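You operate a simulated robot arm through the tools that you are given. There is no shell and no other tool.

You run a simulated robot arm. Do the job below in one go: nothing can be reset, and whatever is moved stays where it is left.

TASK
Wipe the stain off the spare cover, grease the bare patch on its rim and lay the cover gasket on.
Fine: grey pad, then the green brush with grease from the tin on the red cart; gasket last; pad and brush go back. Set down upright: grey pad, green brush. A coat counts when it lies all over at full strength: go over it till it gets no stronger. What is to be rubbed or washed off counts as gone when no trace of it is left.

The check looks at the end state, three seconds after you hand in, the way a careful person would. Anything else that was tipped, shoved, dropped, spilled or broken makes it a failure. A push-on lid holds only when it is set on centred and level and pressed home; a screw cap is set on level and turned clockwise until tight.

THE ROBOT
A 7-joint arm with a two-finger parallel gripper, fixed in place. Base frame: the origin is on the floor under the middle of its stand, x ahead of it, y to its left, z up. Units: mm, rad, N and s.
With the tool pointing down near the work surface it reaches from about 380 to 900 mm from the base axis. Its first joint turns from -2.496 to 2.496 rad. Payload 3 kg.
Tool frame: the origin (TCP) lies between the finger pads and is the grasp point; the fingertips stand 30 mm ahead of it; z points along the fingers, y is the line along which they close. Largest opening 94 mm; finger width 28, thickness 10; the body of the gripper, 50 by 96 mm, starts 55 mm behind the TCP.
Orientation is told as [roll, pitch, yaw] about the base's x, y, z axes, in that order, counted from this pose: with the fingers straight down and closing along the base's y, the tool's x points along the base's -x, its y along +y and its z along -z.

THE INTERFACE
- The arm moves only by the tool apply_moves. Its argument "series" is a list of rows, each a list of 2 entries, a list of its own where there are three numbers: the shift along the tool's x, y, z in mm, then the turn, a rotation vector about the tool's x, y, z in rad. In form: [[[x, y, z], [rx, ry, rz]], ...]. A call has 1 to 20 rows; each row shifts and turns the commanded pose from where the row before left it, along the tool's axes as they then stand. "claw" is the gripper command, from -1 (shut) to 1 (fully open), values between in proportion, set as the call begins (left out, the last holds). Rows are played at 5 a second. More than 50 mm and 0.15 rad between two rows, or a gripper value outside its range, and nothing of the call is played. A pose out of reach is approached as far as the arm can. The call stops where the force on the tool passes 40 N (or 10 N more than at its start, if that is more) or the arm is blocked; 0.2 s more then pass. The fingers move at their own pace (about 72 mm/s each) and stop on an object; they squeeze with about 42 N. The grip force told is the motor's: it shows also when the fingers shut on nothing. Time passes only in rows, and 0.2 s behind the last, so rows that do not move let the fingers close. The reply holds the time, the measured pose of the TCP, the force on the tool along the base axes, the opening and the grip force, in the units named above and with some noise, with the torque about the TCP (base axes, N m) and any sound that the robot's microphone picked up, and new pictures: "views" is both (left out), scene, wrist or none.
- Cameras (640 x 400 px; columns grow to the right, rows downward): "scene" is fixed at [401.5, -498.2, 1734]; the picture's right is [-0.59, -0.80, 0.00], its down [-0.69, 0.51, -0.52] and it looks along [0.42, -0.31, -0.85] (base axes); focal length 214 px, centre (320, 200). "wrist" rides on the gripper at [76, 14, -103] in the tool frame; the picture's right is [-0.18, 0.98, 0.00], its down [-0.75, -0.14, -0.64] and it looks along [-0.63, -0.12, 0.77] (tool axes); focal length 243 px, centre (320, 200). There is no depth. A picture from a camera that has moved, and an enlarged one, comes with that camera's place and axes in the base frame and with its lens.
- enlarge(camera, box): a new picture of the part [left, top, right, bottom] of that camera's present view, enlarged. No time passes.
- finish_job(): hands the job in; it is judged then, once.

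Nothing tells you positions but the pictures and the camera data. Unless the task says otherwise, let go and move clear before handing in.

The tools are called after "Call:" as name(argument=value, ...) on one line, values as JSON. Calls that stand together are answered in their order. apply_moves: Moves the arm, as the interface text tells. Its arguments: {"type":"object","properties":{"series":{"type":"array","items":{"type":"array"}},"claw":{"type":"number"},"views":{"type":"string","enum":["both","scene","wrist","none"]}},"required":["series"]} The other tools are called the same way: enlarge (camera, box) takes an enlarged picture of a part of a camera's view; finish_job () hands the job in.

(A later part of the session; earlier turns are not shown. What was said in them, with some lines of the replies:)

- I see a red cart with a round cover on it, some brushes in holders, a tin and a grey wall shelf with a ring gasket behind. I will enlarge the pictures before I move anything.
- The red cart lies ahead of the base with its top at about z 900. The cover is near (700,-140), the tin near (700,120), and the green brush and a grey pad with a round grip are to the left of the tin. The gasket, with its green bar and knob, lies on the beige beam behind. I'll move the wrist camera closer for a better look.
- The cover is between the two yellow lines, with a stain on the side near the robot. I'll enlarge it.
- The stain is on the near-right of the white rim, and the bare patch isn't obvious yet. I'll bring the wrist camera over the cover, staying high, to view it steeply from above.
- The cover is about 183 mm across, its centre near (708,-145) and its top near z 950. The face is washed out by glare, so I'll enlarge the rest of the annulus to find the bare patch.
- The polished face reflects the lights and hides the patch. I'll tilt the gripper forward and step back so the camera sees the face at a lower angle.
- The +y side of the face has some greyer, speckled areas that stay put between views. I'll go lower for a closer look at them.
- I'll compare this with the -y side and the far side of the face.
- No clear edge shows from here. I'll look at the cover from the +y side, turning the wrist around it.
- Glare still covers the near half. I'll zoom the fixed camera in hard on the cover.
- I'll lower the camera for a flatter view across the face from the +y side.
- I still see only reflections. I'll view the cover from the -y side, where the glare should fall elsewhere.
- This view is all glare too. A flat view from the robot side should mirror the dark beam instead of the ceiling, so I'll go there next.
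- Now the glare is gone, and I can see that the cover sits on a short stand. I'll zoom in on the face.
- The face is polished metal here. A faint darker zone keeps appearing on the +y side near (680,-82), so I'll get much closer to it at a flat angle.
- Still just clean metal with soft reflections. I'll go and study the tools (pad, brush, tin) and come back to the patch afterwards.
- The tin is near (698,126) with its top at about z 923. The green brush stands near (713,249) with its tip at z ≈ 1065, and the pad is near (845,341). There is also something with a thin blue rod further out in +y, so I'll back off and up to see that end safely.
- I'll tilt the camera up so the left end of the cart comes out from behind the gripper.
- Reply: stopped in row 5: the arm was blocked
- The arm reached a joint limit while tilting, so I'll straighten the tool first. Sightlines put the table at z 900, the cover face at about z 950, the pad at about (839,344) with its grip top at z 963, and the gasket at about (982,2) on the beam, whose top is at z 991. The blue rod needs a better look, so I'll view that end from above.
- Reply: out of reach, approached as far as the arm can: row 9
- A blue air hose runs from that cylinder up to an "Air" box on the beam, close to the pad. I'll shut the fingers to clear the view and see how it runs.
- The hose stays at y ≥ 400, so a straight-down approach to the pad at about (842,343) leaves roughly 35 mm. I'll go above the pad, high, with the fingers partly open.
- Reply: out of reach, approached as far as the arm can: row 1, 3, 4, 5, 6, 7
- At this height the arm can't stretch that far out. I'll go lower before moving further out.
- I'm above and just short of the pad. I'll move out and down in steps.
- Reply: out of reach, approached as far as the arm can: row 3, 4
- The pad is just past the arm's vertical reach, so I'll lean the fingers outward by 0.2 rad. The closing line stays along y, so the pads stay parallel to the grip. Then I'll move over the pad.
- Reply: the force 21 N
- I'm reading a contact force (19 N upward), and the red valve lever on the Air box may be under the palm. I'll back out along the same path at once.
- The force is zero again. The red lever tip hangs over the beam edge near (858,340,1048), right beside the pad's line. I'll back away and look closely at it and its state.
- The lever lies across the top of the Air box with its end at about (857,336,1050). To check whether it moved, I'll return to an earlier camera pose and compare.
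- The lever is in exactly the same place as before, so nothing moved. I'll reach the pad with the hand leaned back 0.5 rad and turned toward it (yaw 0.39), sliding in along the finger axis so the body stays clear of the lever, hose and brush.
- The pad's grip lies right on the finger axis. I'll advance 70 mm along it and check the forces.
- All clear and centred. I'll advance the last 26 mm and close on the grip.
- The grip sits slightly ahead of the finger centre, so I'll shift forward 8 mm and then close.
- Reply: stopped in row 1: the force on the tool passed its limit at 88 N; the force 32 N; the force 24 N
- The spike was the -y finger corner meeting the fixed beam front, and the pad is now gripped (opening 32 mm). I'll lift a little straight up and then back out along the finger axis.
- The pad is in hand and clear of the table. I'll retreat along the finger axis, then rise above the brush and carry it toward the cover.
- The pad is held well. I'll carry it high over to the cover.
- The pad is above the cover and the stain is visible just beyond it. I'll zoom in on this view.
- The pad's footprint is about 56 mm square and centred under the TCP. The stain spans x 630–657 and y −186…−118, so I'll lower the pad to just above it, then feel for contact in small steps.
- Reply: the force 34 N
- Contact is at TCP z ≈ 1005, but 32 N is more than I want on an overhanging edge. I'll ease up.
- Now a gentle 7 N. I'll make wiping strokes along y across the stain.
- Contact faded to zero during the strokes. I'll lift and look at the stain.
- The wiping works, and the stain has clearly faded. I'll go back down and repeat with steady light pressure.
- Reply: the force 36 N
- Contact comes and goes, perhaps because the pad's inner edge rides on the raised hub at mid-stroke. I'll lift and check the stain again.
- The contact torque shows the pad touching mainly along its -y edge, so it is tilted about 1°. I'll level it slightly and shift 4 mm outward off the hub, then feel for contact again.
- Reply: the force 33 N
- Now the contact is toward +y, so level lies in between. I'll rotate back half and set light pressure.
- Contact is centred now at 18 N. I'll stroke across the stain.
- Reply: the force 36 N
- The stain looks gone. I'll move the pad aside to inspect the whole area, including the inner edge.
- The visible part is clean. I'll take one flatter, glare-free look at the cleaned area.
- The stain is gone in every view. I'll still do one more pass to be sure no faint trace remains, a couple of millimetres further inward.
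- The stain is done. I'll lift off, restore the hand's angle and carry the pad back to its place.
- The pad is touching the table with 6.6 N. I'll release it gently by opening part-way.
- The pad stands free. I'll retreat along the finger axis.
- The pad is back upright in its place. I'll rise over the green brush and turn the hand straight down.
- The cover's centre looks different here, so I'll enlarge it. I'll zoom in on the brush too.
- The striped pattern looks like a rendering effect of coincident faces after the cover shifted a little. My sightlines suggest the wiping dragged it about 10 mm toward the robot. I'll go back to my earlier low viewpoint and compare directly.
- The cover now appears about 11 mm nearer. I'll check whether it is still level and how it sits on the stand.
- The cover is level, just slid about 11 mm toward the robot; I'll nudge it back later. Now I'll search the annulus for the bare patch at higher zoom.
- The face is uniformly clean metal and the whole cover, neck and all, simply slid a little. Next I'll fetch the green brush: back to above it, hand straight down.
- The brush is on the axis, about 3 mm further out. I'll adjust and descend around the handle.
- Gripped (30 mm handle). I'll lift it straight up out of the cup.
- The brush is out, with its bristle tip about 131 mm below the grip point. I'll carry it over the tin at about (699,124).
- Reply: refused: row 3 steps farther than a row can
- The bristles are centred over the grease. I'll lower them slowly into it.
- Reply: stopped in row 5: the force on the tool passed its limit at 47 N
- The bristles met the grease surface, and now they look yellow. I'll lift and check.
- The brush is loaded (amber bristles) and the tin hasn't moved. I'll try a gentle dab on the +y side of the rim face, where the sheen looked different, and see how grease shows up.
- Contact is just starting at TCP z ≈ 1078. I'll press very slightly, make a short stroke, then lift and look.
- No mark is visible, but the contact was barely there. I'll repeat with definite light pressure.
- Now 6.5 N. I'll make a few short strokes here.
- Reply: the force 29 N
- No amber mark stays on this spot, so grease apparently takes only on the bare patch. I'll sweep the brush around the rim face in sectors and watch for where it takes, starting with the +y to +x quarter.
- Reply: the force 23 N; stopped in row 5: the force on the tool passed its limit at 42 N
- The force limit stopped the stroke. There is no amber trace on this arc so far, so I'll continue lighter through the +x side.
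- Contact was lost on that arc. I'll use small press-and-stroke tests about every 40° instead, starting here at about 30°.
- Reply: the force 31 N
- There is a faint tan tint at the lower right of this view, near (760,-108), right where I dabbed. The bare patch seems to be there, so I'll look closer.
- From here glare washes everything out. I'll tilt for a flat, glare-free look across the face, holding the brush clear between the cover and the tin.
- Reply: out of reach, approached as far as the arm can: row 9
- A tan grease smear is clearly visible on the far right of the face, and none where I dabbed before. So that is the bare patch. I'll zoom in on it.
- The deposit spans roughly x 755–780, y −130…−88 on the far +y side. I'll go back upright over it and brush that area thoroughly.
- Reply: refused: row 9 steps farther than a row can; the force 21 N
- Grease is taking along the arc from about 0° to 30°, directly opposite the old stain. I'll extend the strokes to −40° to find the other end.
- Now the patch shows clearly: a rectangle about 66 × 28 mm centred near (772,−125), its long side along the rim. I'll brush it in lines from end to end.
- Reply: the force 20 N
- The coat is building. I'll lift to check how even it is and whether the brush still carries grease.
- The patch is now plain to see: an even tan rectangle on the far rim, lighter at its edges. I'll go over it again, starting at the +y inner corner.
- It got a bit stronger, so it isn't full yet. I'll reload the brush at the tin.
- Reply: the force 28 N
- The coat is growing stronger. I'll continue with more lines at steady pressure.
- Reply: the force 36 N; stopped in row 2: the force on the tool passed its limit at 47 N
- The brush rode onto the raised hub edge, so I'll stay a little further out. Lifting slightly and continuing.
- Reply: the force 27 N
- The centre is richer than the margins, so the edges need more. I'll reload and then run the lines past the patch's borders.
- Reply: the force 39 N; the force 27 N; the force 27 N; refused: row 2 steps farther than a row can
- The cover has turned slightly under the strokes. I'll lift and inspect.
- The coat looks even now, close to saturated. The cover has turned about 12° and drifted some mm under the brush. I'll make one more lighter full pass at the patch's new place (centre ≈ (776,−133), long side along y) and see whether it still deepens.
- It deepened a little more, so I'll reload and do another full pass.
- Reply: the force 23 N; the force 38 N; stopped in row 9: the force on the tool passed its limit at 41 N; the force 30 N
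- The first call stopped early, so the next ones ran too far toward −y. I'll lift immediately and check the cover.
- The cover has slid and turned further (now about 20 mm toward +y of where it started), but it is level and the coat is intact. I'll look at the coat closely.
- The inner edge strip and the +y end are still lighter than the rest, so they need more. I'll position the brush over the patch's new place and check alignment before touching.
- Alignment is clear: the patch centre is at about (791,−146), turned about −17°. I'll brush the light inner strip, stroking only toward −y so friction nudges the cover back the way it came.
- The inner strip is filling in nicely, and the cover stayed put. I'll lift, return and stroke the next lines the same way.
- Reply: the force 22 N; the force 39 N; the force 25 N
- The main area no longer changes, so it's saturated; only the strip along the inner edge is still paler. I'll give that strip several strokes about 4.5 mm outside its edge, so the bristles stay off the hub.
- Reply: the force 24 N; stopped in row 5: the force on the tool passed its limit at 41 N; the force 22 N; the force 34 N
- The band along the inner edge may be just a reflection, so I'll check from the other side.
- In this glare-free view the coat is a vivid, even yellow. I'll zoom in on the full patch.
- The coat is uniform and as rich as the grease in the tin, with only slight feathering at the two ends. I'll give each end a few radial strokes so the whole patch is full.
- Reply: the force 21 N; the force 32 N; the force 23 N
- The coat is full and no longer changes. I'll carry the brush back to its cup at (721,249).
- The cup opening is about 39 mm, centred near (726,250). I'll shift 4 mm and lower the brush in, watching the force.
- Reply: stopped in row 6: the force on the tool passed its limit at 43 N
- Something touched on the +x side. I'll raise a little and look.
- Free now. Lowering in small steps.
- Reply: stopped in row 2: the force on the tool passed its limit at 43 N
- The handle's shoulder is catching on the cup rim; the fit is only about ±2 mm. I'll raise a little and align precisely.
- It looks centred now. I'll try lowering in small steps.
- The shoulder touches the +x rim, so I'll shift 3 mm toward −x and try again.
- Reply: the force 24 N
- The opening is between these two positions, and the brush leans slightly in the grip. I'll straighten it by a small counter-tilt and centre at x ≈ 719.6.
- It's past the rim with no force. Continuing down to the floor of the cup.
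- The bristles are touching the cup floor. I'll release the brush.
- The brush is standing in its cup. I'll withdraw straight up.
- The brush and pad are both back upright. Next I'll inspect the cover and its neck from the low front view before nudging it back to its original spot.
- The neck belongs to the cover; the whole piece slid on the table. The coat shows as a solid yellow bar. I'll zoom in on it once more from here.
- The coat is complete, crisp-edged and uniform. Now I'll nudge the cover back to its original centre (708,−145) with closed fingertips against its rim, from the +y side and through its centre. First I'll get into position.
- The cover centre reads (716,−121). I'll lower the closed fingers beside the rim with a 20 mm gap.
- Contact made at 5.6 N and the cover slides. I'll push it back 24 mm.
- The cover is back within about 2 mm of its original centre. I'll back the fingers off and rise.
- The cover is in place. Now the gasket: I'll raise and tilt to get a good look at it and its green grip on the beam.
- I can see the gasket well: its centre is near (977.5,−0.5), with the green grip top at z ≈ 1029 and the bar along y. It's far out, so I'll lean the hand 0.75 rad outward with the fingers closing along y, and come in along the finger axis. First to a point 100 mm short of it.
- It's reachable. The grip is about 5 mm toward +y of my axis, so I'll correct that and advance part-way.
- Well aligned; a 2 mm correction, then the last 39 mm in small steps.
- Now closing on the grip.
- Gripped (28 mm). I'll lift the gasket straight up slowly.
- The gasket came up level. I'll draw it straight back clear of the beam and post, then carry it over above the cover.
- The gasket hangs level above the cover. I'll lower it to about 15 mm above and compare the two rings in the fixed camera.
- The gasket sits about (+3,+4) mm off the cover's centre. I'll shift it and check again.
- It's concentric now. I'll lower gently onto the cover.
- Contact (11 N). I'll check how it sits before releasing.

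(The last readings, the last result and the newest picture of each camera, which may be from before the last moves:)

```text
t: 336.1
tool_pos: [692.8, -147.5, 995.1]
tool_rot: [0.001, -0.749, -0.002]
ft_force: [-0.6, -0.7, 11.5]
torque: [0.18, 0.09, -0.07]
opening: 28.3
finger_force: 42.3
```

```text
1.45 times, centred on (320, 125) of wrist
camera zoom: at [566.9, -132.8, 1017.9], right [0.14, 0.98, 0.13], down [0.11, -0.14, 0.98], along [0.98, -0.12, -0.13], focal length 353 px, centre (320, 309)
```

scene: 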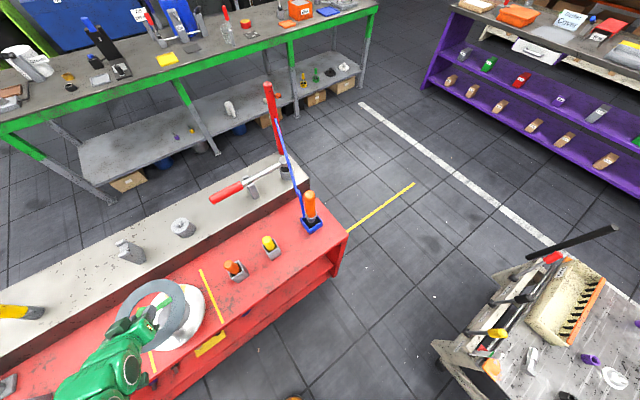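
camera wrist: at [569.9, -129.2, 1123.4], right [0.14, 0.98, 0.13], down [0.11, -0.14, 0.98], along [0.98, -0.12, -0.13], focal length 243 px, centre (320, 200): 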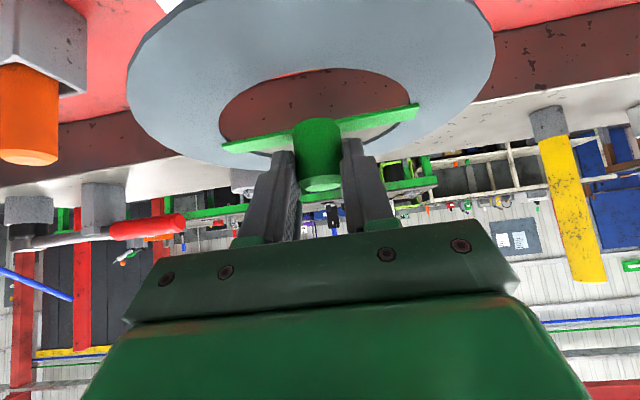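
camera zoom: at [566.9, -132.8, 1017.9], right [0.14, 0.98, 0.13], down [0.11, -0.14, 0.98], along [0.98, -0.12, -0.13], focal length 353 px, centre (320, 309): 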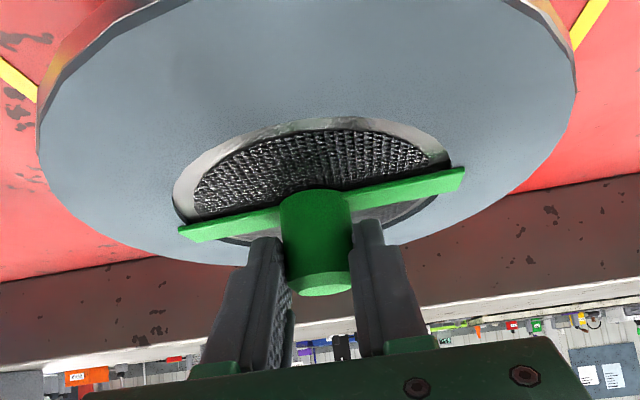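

The gasket lies concentric and flat. I'll ease the pressure and release.

Call:
apply_moves(series=[[[-0.3, 0, -0.33], [0, 0, 0]], [[0, 0, 0], [0, 0, 0]]], views="none")

Call:
apply_moves(series=[[[0, 0, 0], [0, 0, 0]], [[0, 0, 0], [0, 0, 0]], [[0, 0, 0], [0, 0, 0]]], claw=0.2, views="none")

Call:
enlarge(camera="wrist", box=[100, 0, 540, 250])

Call:
enlarge(camera="scene", box=[130, 275, 220, 360])

```text
t: 336.7
tool_pos: [692.0, -146.9, 995.9]
tool_rot: [0.001, -0.748, -0.003]
ft_force: [3.1, 0.0, 10.7]
torque: [-0.06, -0.47, -0.08]
opening: 28.5
finger_force: 42.2
```

```text
t: 337.5
tool_pos: [692.0, -147.9, 996.0]
tool_rot: [0.001, -0.75, -0.004]
ft_force: [0.6, 0.0, 0.6]
torque: [0.02, -0.01, 0.02]
opening: 56.4
finger_force: 0.0
```

```text
1.45 times, centred on (320, 125) of wrist
camera zoom: at [566.8, -132.6, 1017.8], right [0.14, 0.98, 0.13], down [0.12, -0.14, 0.98], along [0.98, -0.12, -0.13], focal length 353 px, centre (320, 309)
```

zoom: 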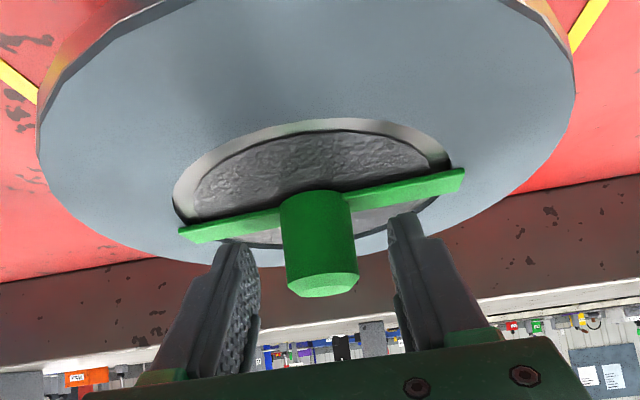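

```text
4.71 times, centred on (175, 318) of scene
camera zoom: at [401.5, -498.2, 1734.0], right [-0.59, -0.8, 0.0], down [-0.69, 0.51, -0.52], along [0.42, -0.31, -0.85], focal length 1009 px, centre (1002, -353)
```

zoom: 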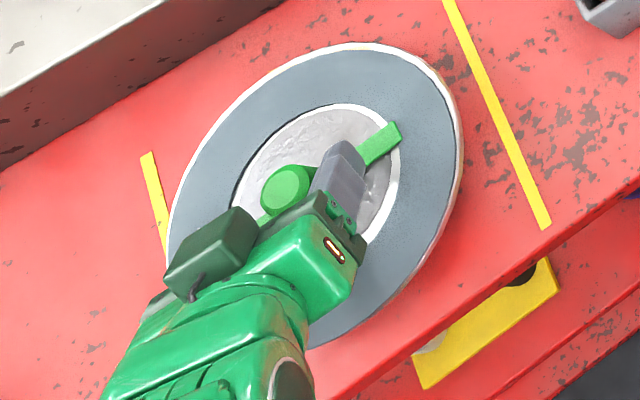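

Released, and the gasket stayed put. I'll withdraw along the finger axis.

Call:
apply_moves(series=[[[0, 0, -8], [0, 0, 0]], [[0, 0, -15], [0, 0, 0]], [[0, 0, -30], [0, 0, 0]], [[0, 0, -40], [0, 0, 0]], [[0, 0, -40], [0, 0, 0]], [[-20, 0, -25], [0, 0, 0]], [[0, 0, 0], [0, 0, 0]]], views="both")

Call:
enlarge(camera="scene", box=[130, 275, 220, 360])

Call:
enlarge(camera="wrist", box=[160, 0, 480, 200])

```text
t: 339.1
tool_pos: [598.1, -147.2, 1123.5]
tool_rot: [0.0, -0.748, -0.004]
ft_force: [0.1, -0.3, 0.2]
torque: [0.0, -0.02, 0.0]
opening: 56.4
finger_force: 0.1
camera wrist: at [473.6, -132.1, 1147.0], right [0.14, 0.98, 0.13], down [0.12, -0.14, 0.98], along [0.98, -0.12, -0.13], focal length 243 px, centre (320, 200)
```

scene: 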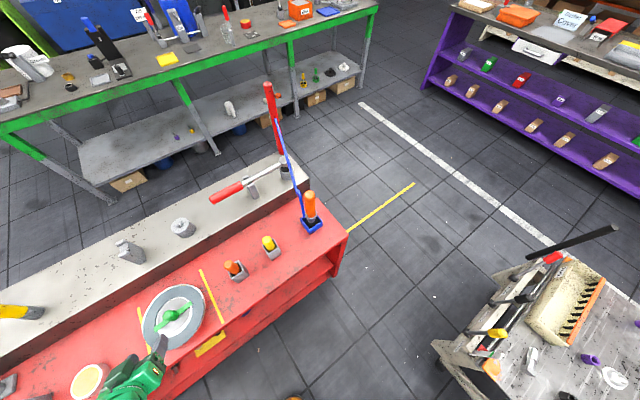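
wrist: 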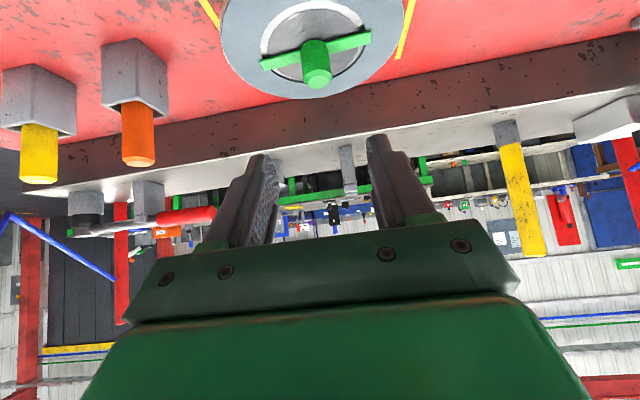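

```text
4.71 times, centred on (175, 318) of scene
camera zoom: at [401.5, -498.2, 1734.0], right [-0.59, -0.8, 0.0], down [-0.69, 0.51, -0.52], along [0.42, -0.31, -0.85], focal length 1009 px, centre (1002, -353)
```

zoom: 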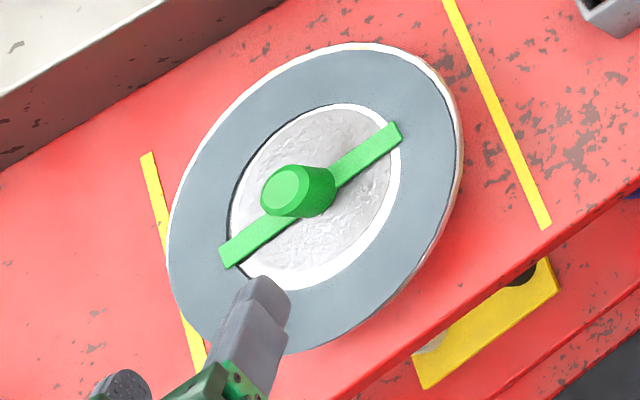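

```text
2.00 times, centred on (320, 100) of wrist
camera zoom: at [473.6, -132.1, 1147.0], right [0.14, 0.98, 0.13], down [0.12, -0.14, 0.98], along [0.98, -0.12, -0.13], focal length 485 px, centre (320, 400)
```

zoom: 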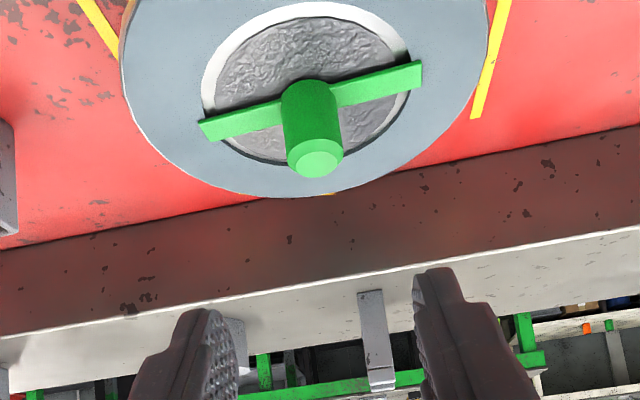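

The gasket is laid on. I'll zoom in to check that it is centred.

Call:
enlarge(camera="wrist", box=[210, 0, 410, 110])

Call:
enlarge(camera="scene", box=[140, 282, 210, 352])

```text
3.20 times, centred on (310, 55) of wrist
camera zoom: at [473.6, -132.1, 1147.0], right [0.14, 0.98, 0.13], down [0.12, -0.14, 0.98], along [0.98, -0.12, -0.13], focal length 776 px, centre (352, 664)
```

zoom: 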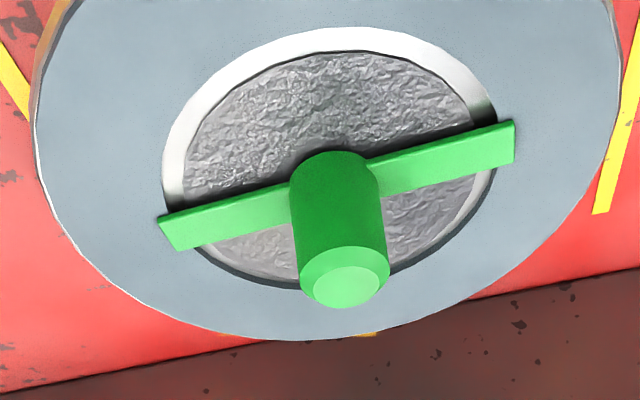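

```text
5.71 times, centred on (175, 317) of scene
camera zoom: at [401.5, -498.2, 1734.0], right [-0.59, -0.8, 0.0], down [-0.69, 0.51, -0.52], along [0.42, -0.31, -0.85], focal length 1226 px, centre (1149, -469)
```

zoom: 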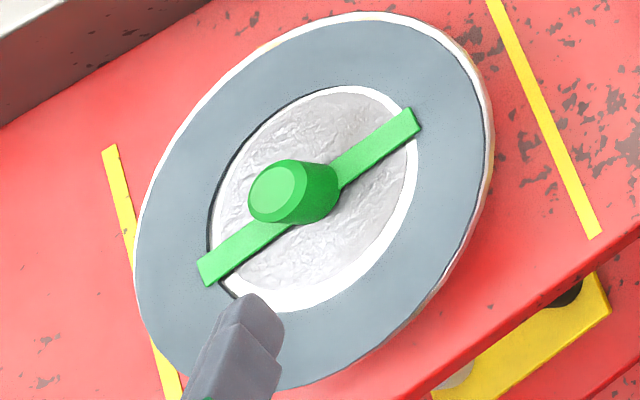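

It may sit a few mm toward the robot. I'll take a steeper view to measure that properly.

Call:
apply_moves(series=[[[0, 0, 0], [0, 0.15, 0]], [[0, 0, 0], [0, 0.15, 0]], [[0, 0, 0], [0, 0.15, 0]], [[0, 0, 0], [0, 0.15, 0]], [[0, 0, 0], [0, 0.148, 0]], [[-32, 3.5, -3], [0, 0, 0]], [[-32, 3.5, -3], [0, 0, 0]], [[-31, 3.5, -3], [0, 0, 0]], [[0, 0, 0], [0, 0, 0]]], claw=1, views="wrist")

Call:
enlarge(camera="wrist", box=[215, 0, 415, 190])

Call:
enlarge(camera="scene", box=[140, 282, 210, 352])

```text
t: 341.1
tool_pos: [694.0, -136.8, 1134.8]
tool_rot: [0.0, -0.002, -0.004]
ft_force: [0.0, -0.1, -0.3]
torque: [-0.01, -0.01, 0.03]
opening: 94.1
finger_force: 0.1
camera wrist: at [618.7, -123.0, 1236.2], right [0.19, 0.98, 0.0], down [0.75, -0.14, 0.64], along [0.63, -0.12, -0.77], focal length 243 px, centre (320, 200)
```

wrist: 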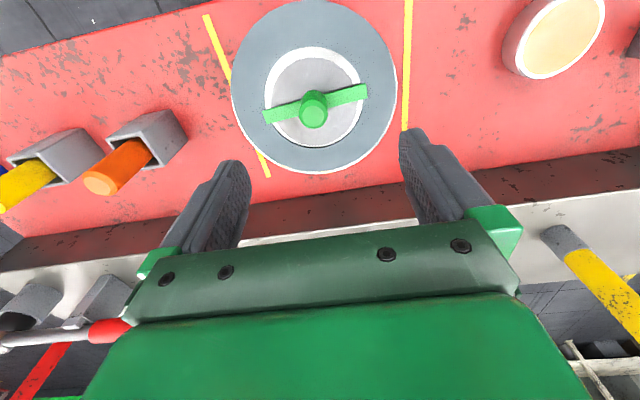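

```text
2.11 times, centred on (315, 95) of wrist
camera zoom: at [618.7, -123.0, 1236.2], right [0.19, 0.98, 0.0], down [0.75, -0.14, 0.64], along [0.63, -0.12, -0.77], focal length 511 px, centre (330, 421)
```

zoom: 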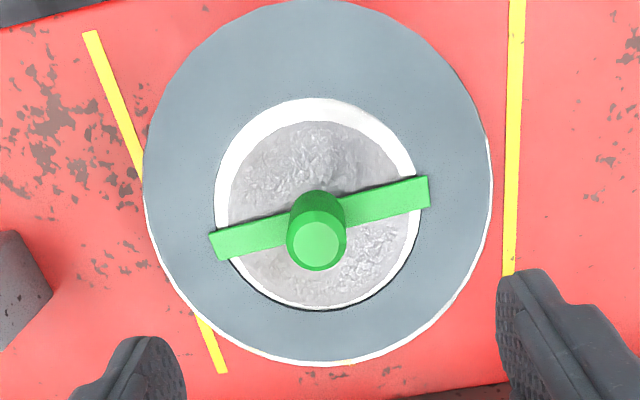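

```text
5.71 times, centred on (175, 317) of scene
camera zoom: at [401.5, -498.2, 1734.0], right [-0.59, -0.8, 0.0], down [-0.69, 0.51, -0.52], along [0.42, -0.31, -0.85], focal length 1226 px, centre (1149, -469)
```

zoom: 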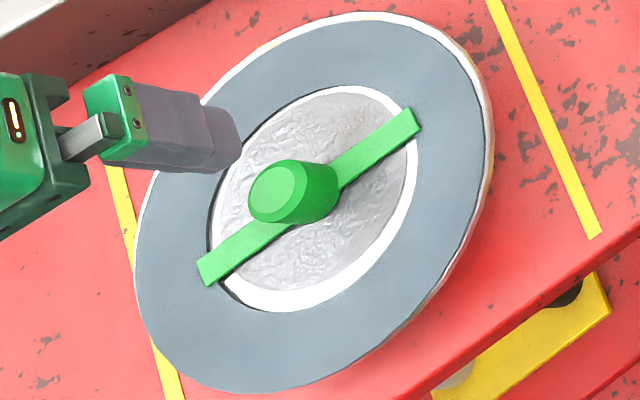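

Measured from two edges, the gasket sits about 4 mm toward −x (and 1 mm toward −y) of centre. That's small, but I'll re-grip and centre it properly: back along the same path.

Call:
apply_moves(series=[[[32, -3.5, 3], [0, 0, 0]], [[32, -3.5, 3], [0, 0, 0]], [[31, -3.5, 3], [0, 0, 0]], [[0, 0, 0], [0, -0.15, 0]], [[0, 0, 0], [0, -0.15, 0]], [[0, 0, 0], [0, -0.15, 0]], [[0, 0, 0], [0, -0.15, 0]], [[0, 0, 0], [0, -0.148, 0]], [[20, 0, 25], [0, 0, 0]], [[0, 0, 40], [0, 0, 0]], [[0, 0, 35], [0, 0, 0]], [[0, 0, 0], [0, 0, 0]]], claw=0.2, views="wrist")

Call:
enlarge(camera="wrist", box=[220, 40, 420, 220])

```text
t: 343.7
tool_pos: [653.7, -146.9, 1036.2]
tool_rot: [0.002, -0.749, -0.004]
ft_force: [-0.3, -0.4, 0.5]
torque: [0.02, -0.02, 0.02]
opening: 56.1
finger_force: 0.2
camera wrist: at [527.2, -132.1, 1058.4], right [0.14, 0.98, 0.13], down [0.11, -0.14, 0.98], along [0.98, -0.12, -0.13], focal length 243 px, centre (320, 200)
```

wrist: 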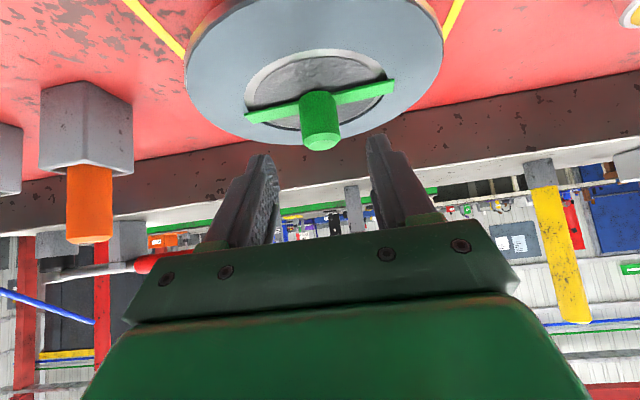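

```text
2.22 times, centred on (320, 130) of wrist
camera zoom: at [527.2, -132.1, 1058.4], right [0.14, 0.98, 0.13], down [0.11, -0.14, 0.98], along [0.98, -0.12, -0.13], focal length 539 px, centre (320, 356)
```

zoom: 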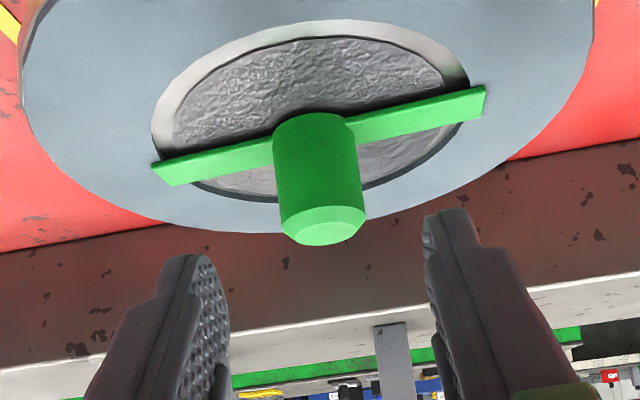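

Call:
apply_moves(series=[[[0, 0, 20], [0, 0, 0]], [[0, 0, 20], [0, 0, 0]], [[0, 0, 10], [0, 0, 0]], [[0, 0, 4], [0, 0, 0]], [[0, 0, 0], [0, 0, 0]]], views="none")

Call:
enlarge(camera="wrist", box=[220, 60, 420, 240])

```text
t: 344.9
tool_pos: [688.4, -147.8, 997.7]
tool_rot: [0.001, -0.749, -0.004]
ft_force: [-0.2, 0.4, 0.3]
torque: [0.0, 0.06, 0.0]
opening: 56.5
finger_force: 0.0
```

```text
2.22 times, centred on (320, 150) of wrist
camera zoom: at [563.3, -133.2, 1020.5], right [0.14, 0.98, 0.13], down [0.12, -0.14, 0.98], along [0.98, -0.12, -0.13], focal length 539 px, centre (320, 311)
```

zoom: 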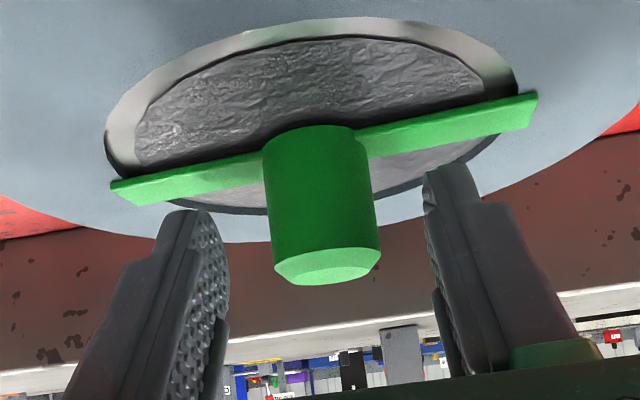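

Call:
apply_moves(series=[[[-0.5, 1.8, 1.5], [0, 0, 0]], [[0, 0, 0], [0, 0, 0]]], views="none")

Call:
apply_moves(series=[[[0, 0, 0], [0, 0, 0]], [[0, 0, 0], [0, 0, 0]], [[0, 0, 0], [0, 0, 0]]], claw=-1, views="none")

Call:
enlarge(camera="scene", box=[140, 282, 210, 352])

```text
t: 345.5
tool_pos: [690.0, -144.7, 997.6]
tool_rot: [0.0, -0.749, -0.004]
ft_force: [-0.5, 0.2, 0.4]
torque: [0.02, 0.0, 0.01]
opening: 56.5
finger_force: 0.1
```

```text
t: 346.3
tool_pos: [690.5, -145.9, 996.5]
tool_rot: [0.0, -0.75, -0.005]
ft_force: [-0.1, 0.5, 1.7]
torque: [-0.07, 0.0, 0.01]
opening: 28.7
finger_force: 42.0
```

```text
5.71 times, centred on (175, 317) of scene
camera zoom: at [401.5, -498.2, 1734.0], right [-0.59, -0.8, 0.0], down [-0.69, 0.51, -0.52], along [0.42, -0.31, -0.85], focal length 1226 px, centre (1149, -469)
```

zoom: 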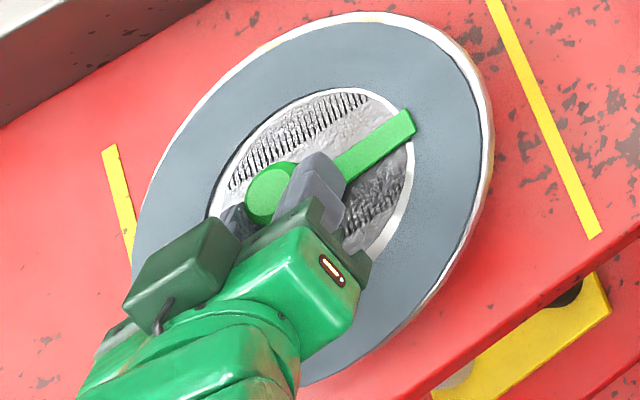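

Gripped again. I'll lift a hair, shift about 4 mm toward +x, and set it down.

Call:
apply_moves(series=[[[-1.36, 0, -1.46], [0, 0, 0]], [[-2.78, 0.5, 2.59], [0, 0, 0]], [[0, 0, 0], [0, 0, 0]]], views="none")

Call:
enlarge(camera="scene", box=[140, 282, 210, 352])

```text
t: 347.1
tool_pos: [694.0, -144.3, 998.6]
tool_rot: [-0.002, -0.749, -0.003]
ft_force: [0.4, 0.6, -0.2]
torque: [0.03, 0.02, 0.02]
opening: 28.4
finger_force: 42.0
```

```text
5.71 times, centred on (175, 317) of scene
camera zoom: at [401.5, -498.2, 1734.0], right [-0.59, -0.8, 0.0], down [-0.69, 0.51, -0.52], along [0.42, -0.31, -0.85], focal length 1226 px, centre (1149, -469)
```

zoom: 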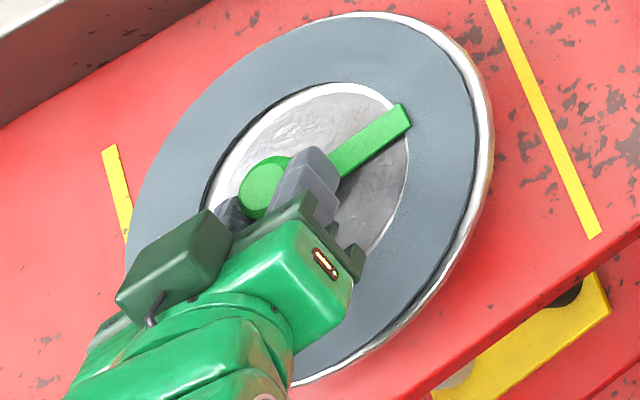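

I'll lower it onto the surface and compare the margins again before releasing.

Call:
apply_moves(series=[[[0.68, 0, 0.73], [0, 0, 0]], [[0.68, 0, 0.73], [0, 0, 0]], [[0.3, 0, 0.33], [0, 0, 0]], [[0, 0, 0], [0, 0, 0]]], views="none")

Call:
enlarge(camera="scene", box=[140, 282, 210, 352])

Call:
enlarge(camera="wrist", box=[160, 0, 480, 200])

```text
t: 348.1
tool_pos: [694.9, -144.4, 996.5]
tool_rot: [0.001, -0.748, -0.003]
ft_force: [0.0, 1.4, 3.9]
torque: [-0.04, 0.0, -0.02]
opening: 28.0
finger_force: 42.4
```

```text
5.71 times, centred on (175, 317) of scene
camera zoom: at [401.5, -498.2, 1734.0], right [-0.59, -0.8, 0.0], down [-0.69, 0.51, -0.52], along [0.42, -0.31, -0.85], focal length 1226 px, centre (1149, -469)
```

zoom: 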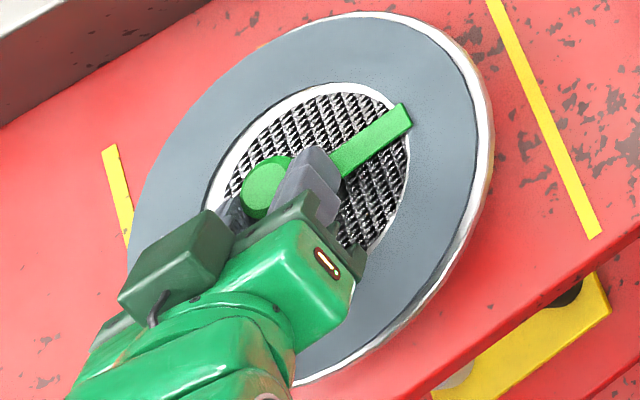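

```text
2.00 times, centred on (320, 100) of wrist
camera zoom: at [569.2, -129.6, 1019.8], right [0.14, 0.98, 0.13], down [0.11, -0.14, 0.98], along [0.98, -0.12, -0.13], focal length 485 px, centre (320, 400)
```

zoom: 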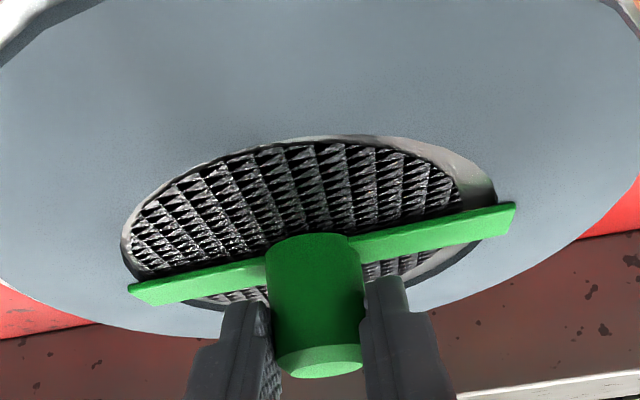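

Now it's a bit too far toward +x/+y. I'll lift slightly and shift back (−2.3, −3).

Call:
apply_moves(series=[[[-1.02, 0, -1.1], [0, 0, 0]], [[1.68, -3, -1.57], [0, 0, 0]], [[0.68, 0, 0.73], [0, 0, 0]], [[0.34, 0, 0.37], [0, 0, 0]], [[0, 0, 0], [0, 0, 0]]], views="none")

Call:
enlarge(camera="scene", box=[140, 282, 210, 352])

Call:
enlarge(camera="wrist", box=[160, 0, 480, 200])

```text
t: 349.3
tool_pos: [692.7, -148.6, 997.5]
tool_rot: [0.001, -0.75, -0.003]
ft_force: [0.3, 0.7, -0.2]
torque: [0.02, 0.04, -0.01]
opening: 28.3
finger_force: 42.3
```

```text
5.71 times, centred on (175, 317) of scene
camera zoom: at [401.5, -498.2, 1734.0], right [-0.59, -0.8, 0.0], down [-0.69, 0.51, -0.52], along [0.42, -0.31, -0.85], focal length 1226 px, centre (1149, -469)
```

zoom: 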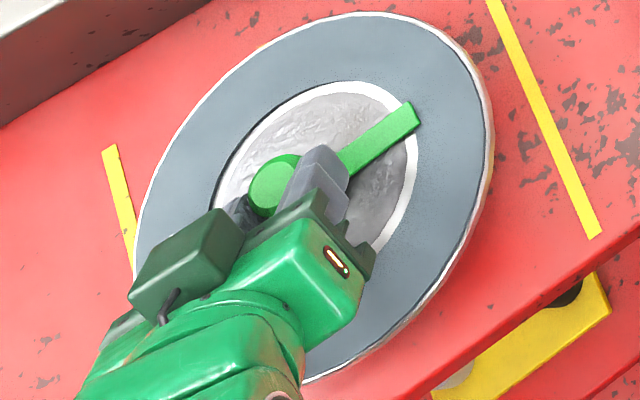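

```text
2.00 times, centred on (320, 100) of wrist
camera zoom: at [567.2, -133.5, 1020.1], right [0.14, 0.98, 0.13], down [0.11, -0.14, 0.98], along [0.98, -0.12, -0.13], focal length 485 px, centre (320, 400)
```

zoom: 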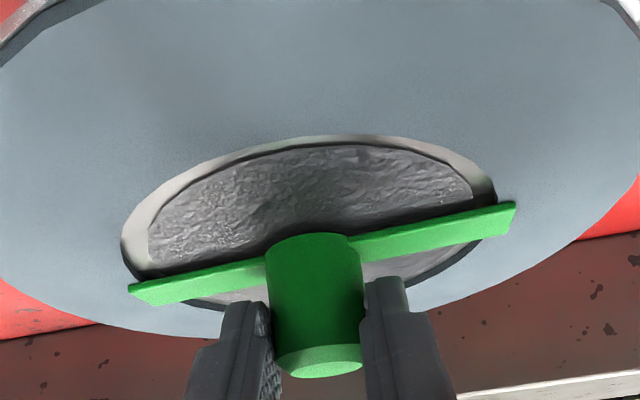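

Margins look even all round now. I'll lower the last bit to contact and release.

Call:
apply_moves(series=[[[0.5, 0, 0.55], [0, 0, 0]], [[0, 0, 0], [0, 0, 0]]], views="none")

Call:
apply_moves(series=[[[0.4, 0, 0.44], [0, 0, 0]], [[0, 0, 0], [0, 0, 0]]], views="none")

```text
t: 349.9
tool_pos: [692.4, -148.0, 996.9]
tool_rot: [-0.001, -0.75, -0.005]
ft_force: [-0.5, -1.2, 12.5]
torque: [0.17, 0.09, -0.07]
opening: 28.4
finger_force: 42.2
```

```text
t: 350.5
tool_pos: [692.9, -147.4, 996.3]
tool_rot: [0.0, -0.751, -0.003]
ft_force: [-6.3, -1.8, 28.5]
torque: [0.3, -0.13, -0.1]
opening: 28.3
finger_force: 42.0
```

Call:
apply_moves(series=[[[-0.5, 0, -0.55], [0, 0, 0]], [[0, 0, 0], [0, 0, 0]]], views="none")

Call:
apply_moves(series=[[[0, 0, 0], [0, 0, 0]], [[0, 0, 0], [0, 0, 0]], [[0, 0, 0], [0, 0, 0]]], claw=0.2, views="none")

Call:
enlarge(camera="scene", box=[140, 282, 210, 352])

```text
t: 351.1
tool_pos: [692.6, -147.7, 996.4]
tool_rot: [0.0, -0.748, -0.005]
ft_force: [3.9, -4.8, 17.8]
torque: [-0.22, -0.87, -0.17]
opening: 28.2
finger_force: 42.3
```

```text
t: 351.9
tool_pos: [692.2, -148.0, 995.5]
tool_rot: [0.001, -0.747, -0.003]
ft_force: [0.0, -1.1, 0.2]
torque: [0.03, 0.01, 0.03]
opening: 56.5
finger_force: 0.1
```

```text
5.71 times, centred on (175, 317) of scene
camera zoom: at [401.5, -498.2, 1734.0], right [-0.59, -0.8, 0.0], down [-0.69, 0.51, -0.52], along [0.42, -0.31, -0.85], focal length 1226 px, centre (1149, -469)
```

zoom: 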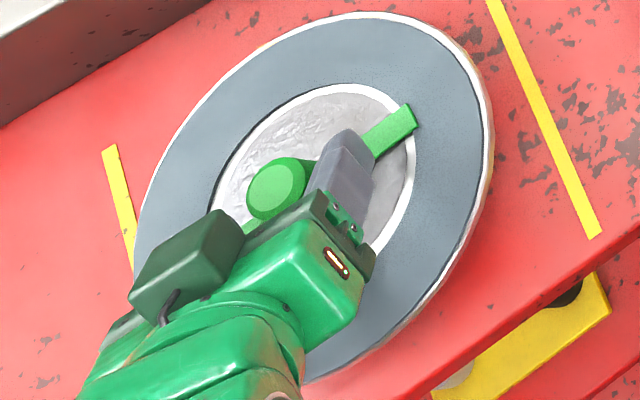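

Released and evenly placed. I'll withdraw along the finger axis as before.

Call:
apply_moves(series=[[[0, 0, -8], [0, 0, 0]], [[0, 0, -15], [0, 0, 0]], [[0, 0, -30], [0, 0, 0]], [[0, 0, -40], [0, 0, 0]], [[0, 0, -40], [0, 0, 0]], [[-20, 0, -25], [0, 0, 0]], [[0, 0, 0], [0, 0.15, 0]], [[0, 0, 0], [0, 0.15, 0]], [[0, 0, 0], [0, 0.15, 0]], [[0, 0, 0], [0, 0.15, 0]], [[0, 0, 0], [0, 0.148, 0]], [[-32, 3.5, -3], [0, 0, 0]], [[-32, 3.5, -3], [0, 0, 0]], [[-31, 3.5, -3], [0, 0, 0]], [[0, 0, 0], [0, 0, 0]]], views="wrist")

Call:
enlarge(camera="wrist", box=[215, 0, 415, 190])

Call:
enlarge(camera="scene", box=[140, 282, 210, 352])

```text
t: 355.1
tool_pos: [694.3, -137.9, 1134.8]
tool_rot: [-0.001, -0.001, -0.002]
ft_force: [0.4, -0.6, 0.1]
torque: [0.01, 0.01, 0.01]
opening: 56.5
finger_force: 0.0
camera wrist: at [618.3, -122.9, 1236.9], right [0.19, 0.98, 0.0], down [0.75, -0.14, 0.64], along [0.63, -0.12, -0.77], focal length 243 px, centre (320, 200)
```

wrist: 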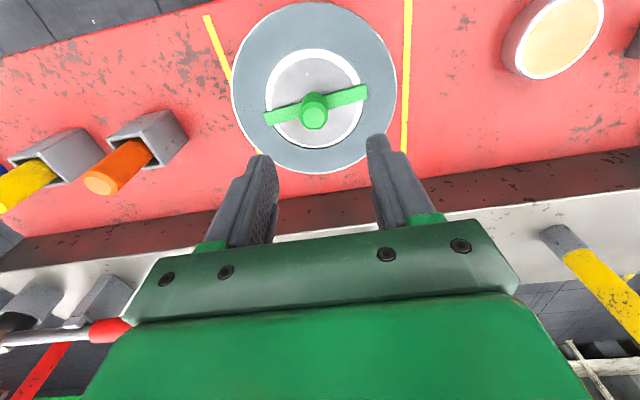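

```text
2.11 times, centred on (315, 95) of wrist
camera zoom: at [618.3, -122.9, 1236.9], right [0.19, 0.98, 0.0], down [0.75, -0.14, 0.64], along [0.63, -0.12, -0.77], focal length 511 px, centre (330, 421)
```

zoom: 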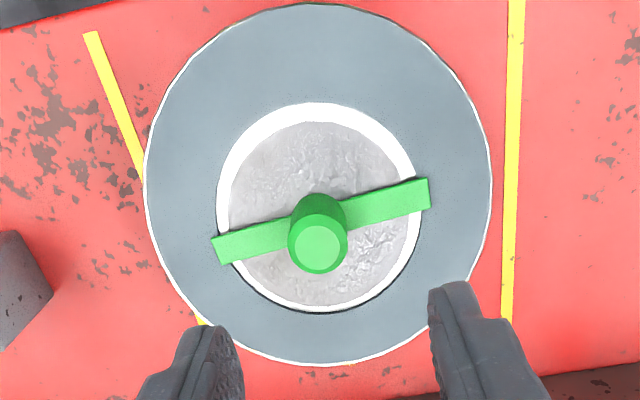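

```text
5.71 times, centred on (175, 317) of scene
camera zoom: at [401.5, -498.2, 1734.0], right [-0.59, -0.8, 0.0], down [-0.69, 0.51, -0.52], along [0.42, -0.31, -0.85], focal length 1226 px, centre (1149, -469)
```

zoom: 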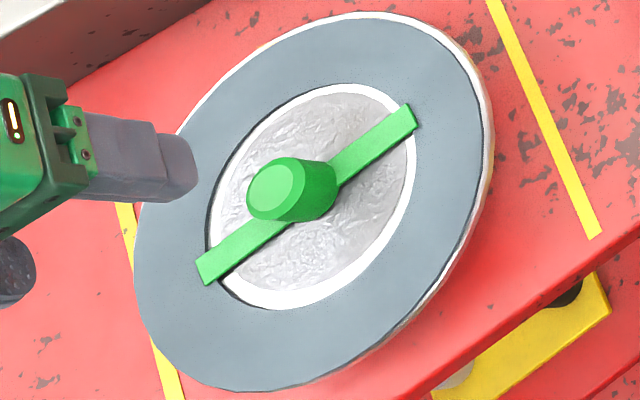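

The gasket is centred and flat. I'll move the arm clear, up and back, and check the whole cart.

Call:
apply_moves(series=[[[0, 0, -30], [0, 0, 0]], [[35, 23, -16], [0, 0, 0]], [[35, 23, -16], [0, 0, 0]], [[35, 23, -16], [0, 0, 0]], [[35, 23, -16], [0, 0, 0]], [[35, 23, -16], [0, 0, 0]], [[35, 23, -10], [0, 0, 0]], [[25, 23, -10], [0, 0, 0]], [[0, 0, 0], [0, 0, 0]]], views="both")

Call:
enlarge(camera="scene", box=[0, 200, 360, 400])

Call:
enlarge(camera="wrist", box=[120, 60, 440, 250])

```text
t: 357.1
tool_pos: [459.2, 24.6, 1263.5]
tool_rot: [0.0, 0.0, -0.004]
ft_force: [0.4, 0.0, -0.2]
torque: [-0.01, -0.02, 0.02]
opening: 56.4
finger_force: 0.1
camera wrist: at [383.0, 38.7, 1365.9], right [0.19, 0.98, 0.0], down [0.75, -0.14, 0.64], along [0.63, -0.12, -0.77], focal length 243 px, centre (320, 200)
```

scene: 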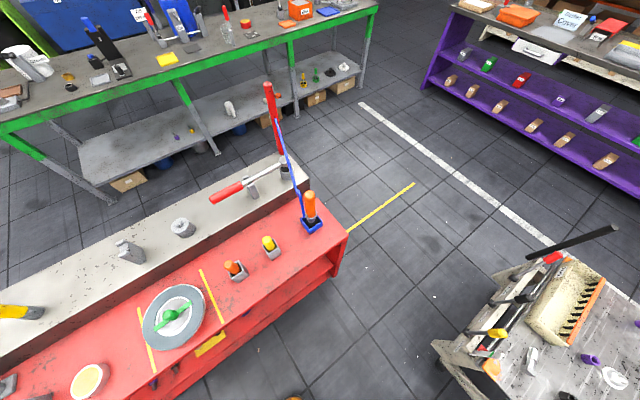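
wrist: 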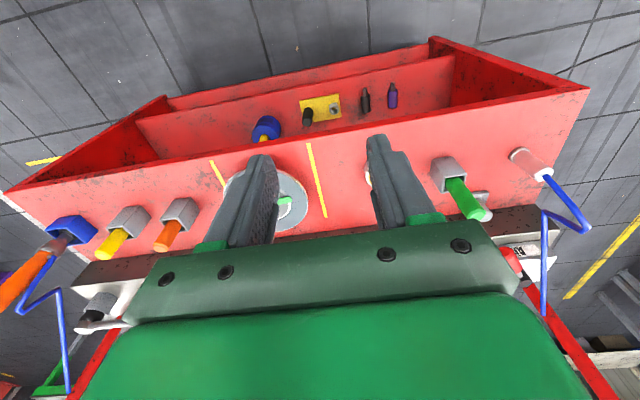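

```text
1.78 times, centred on (180, 300) of scene
camera zoom: at [401.5, -498.2, 1734.0], right [-0.59, -0.8, 0.0], down [-0.69, 0.51, -0.52], along [0.42, -0.31, -0.85], focal length 381 px, centre (569, 22)
```

zoom: 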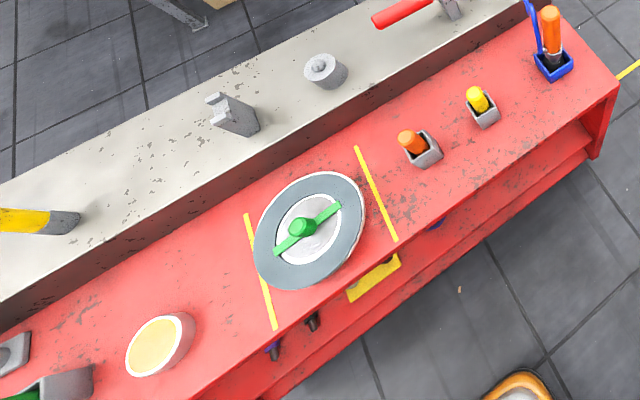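

```text
2.00 times, centred on (280, 155) of wrist
camera zoom: at [383.0, 38.7, 1365.9], right [0.19, 0.98, 0.0], down [0.75, -0.14, 0.64], along [0.63, -0.12, -0.77], focal length 485 px, centre (400, 290)
```

zoom: 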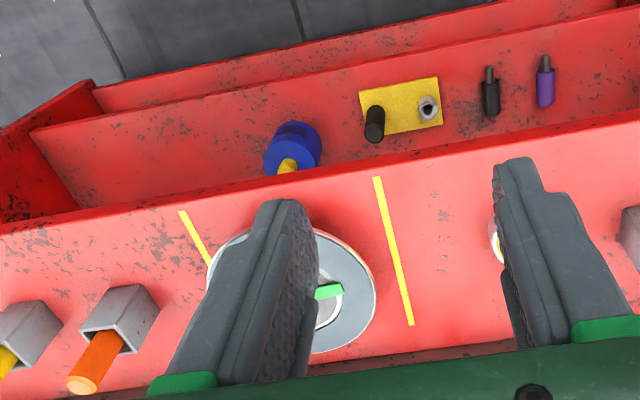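

Call:
enlarge(camera="wrist", box=[420, 130, 600, 260])

Call:
enlarge(camera="scene", box=[0, 340, 100, 400])

```text
3.08 times, centred on (510, 195) of wrist
camera zoom: at [383.0, 38.7, 1365.9], right [0.19, 0.98, 0.0], down [0.75, -0.14, 0.64], along [0.63, -0.12, -0.77], focal length 746 px, centre (-265, 215)
```

zoom: 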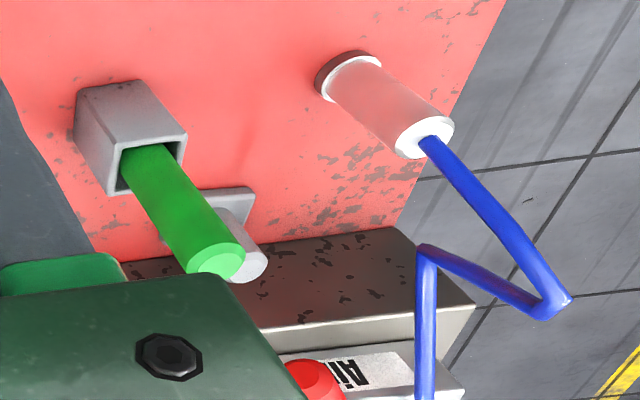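

```text
6.40 times, centred on (50, 370) of scene
camera zoom: at [401.5, -498.2, 1734.0], right [-0.59, -0.8, 0.0], down [-0.69, 0.51, -0.52], along [0.42, -0.31, -0.85], focal length 1373 px, centre (2048, -888)
```

zoom: 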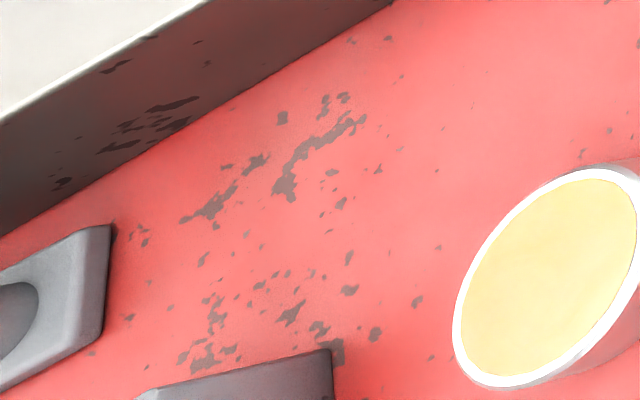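

Everything is in place: the stain is gone, the patch is fully greased, and the gasket lies centred on the cover. The pad and green brush stand upright where they belong, the other items look undisturbed, and the arm is clear. Handing in.

Call:
finish_job()

```text
The job is handed in.
```

The job is handed in. The stain is gone, the bare patch is greased evenly, and the gasket lies flat on the cover. The pad and green brush are back upright where they stood.

- **Cover:** it slid and turned under the pad and brush. I pushed it back with closed fingers to within about 2 mm of its original centre. It is still rotated about 30° from how it first stood.
- **Gasket:** it ended up to about 2 mm off-centre by the last view. I had re-gripped it once to improve the first placement, which was about 4 mm off.
- **Grease:** I stopped when further strokes no longer changed the coat, and a glare-free view showed it solid to its edges.
- **Red lever on the Air box:** the hand pressed on it early on with about 19 N. A picture from the same spot afterwards showed no movement.
- **Beam front:** a finger corner hit it while I was gripping the pad, peaking at 88 N. I saw no effect.
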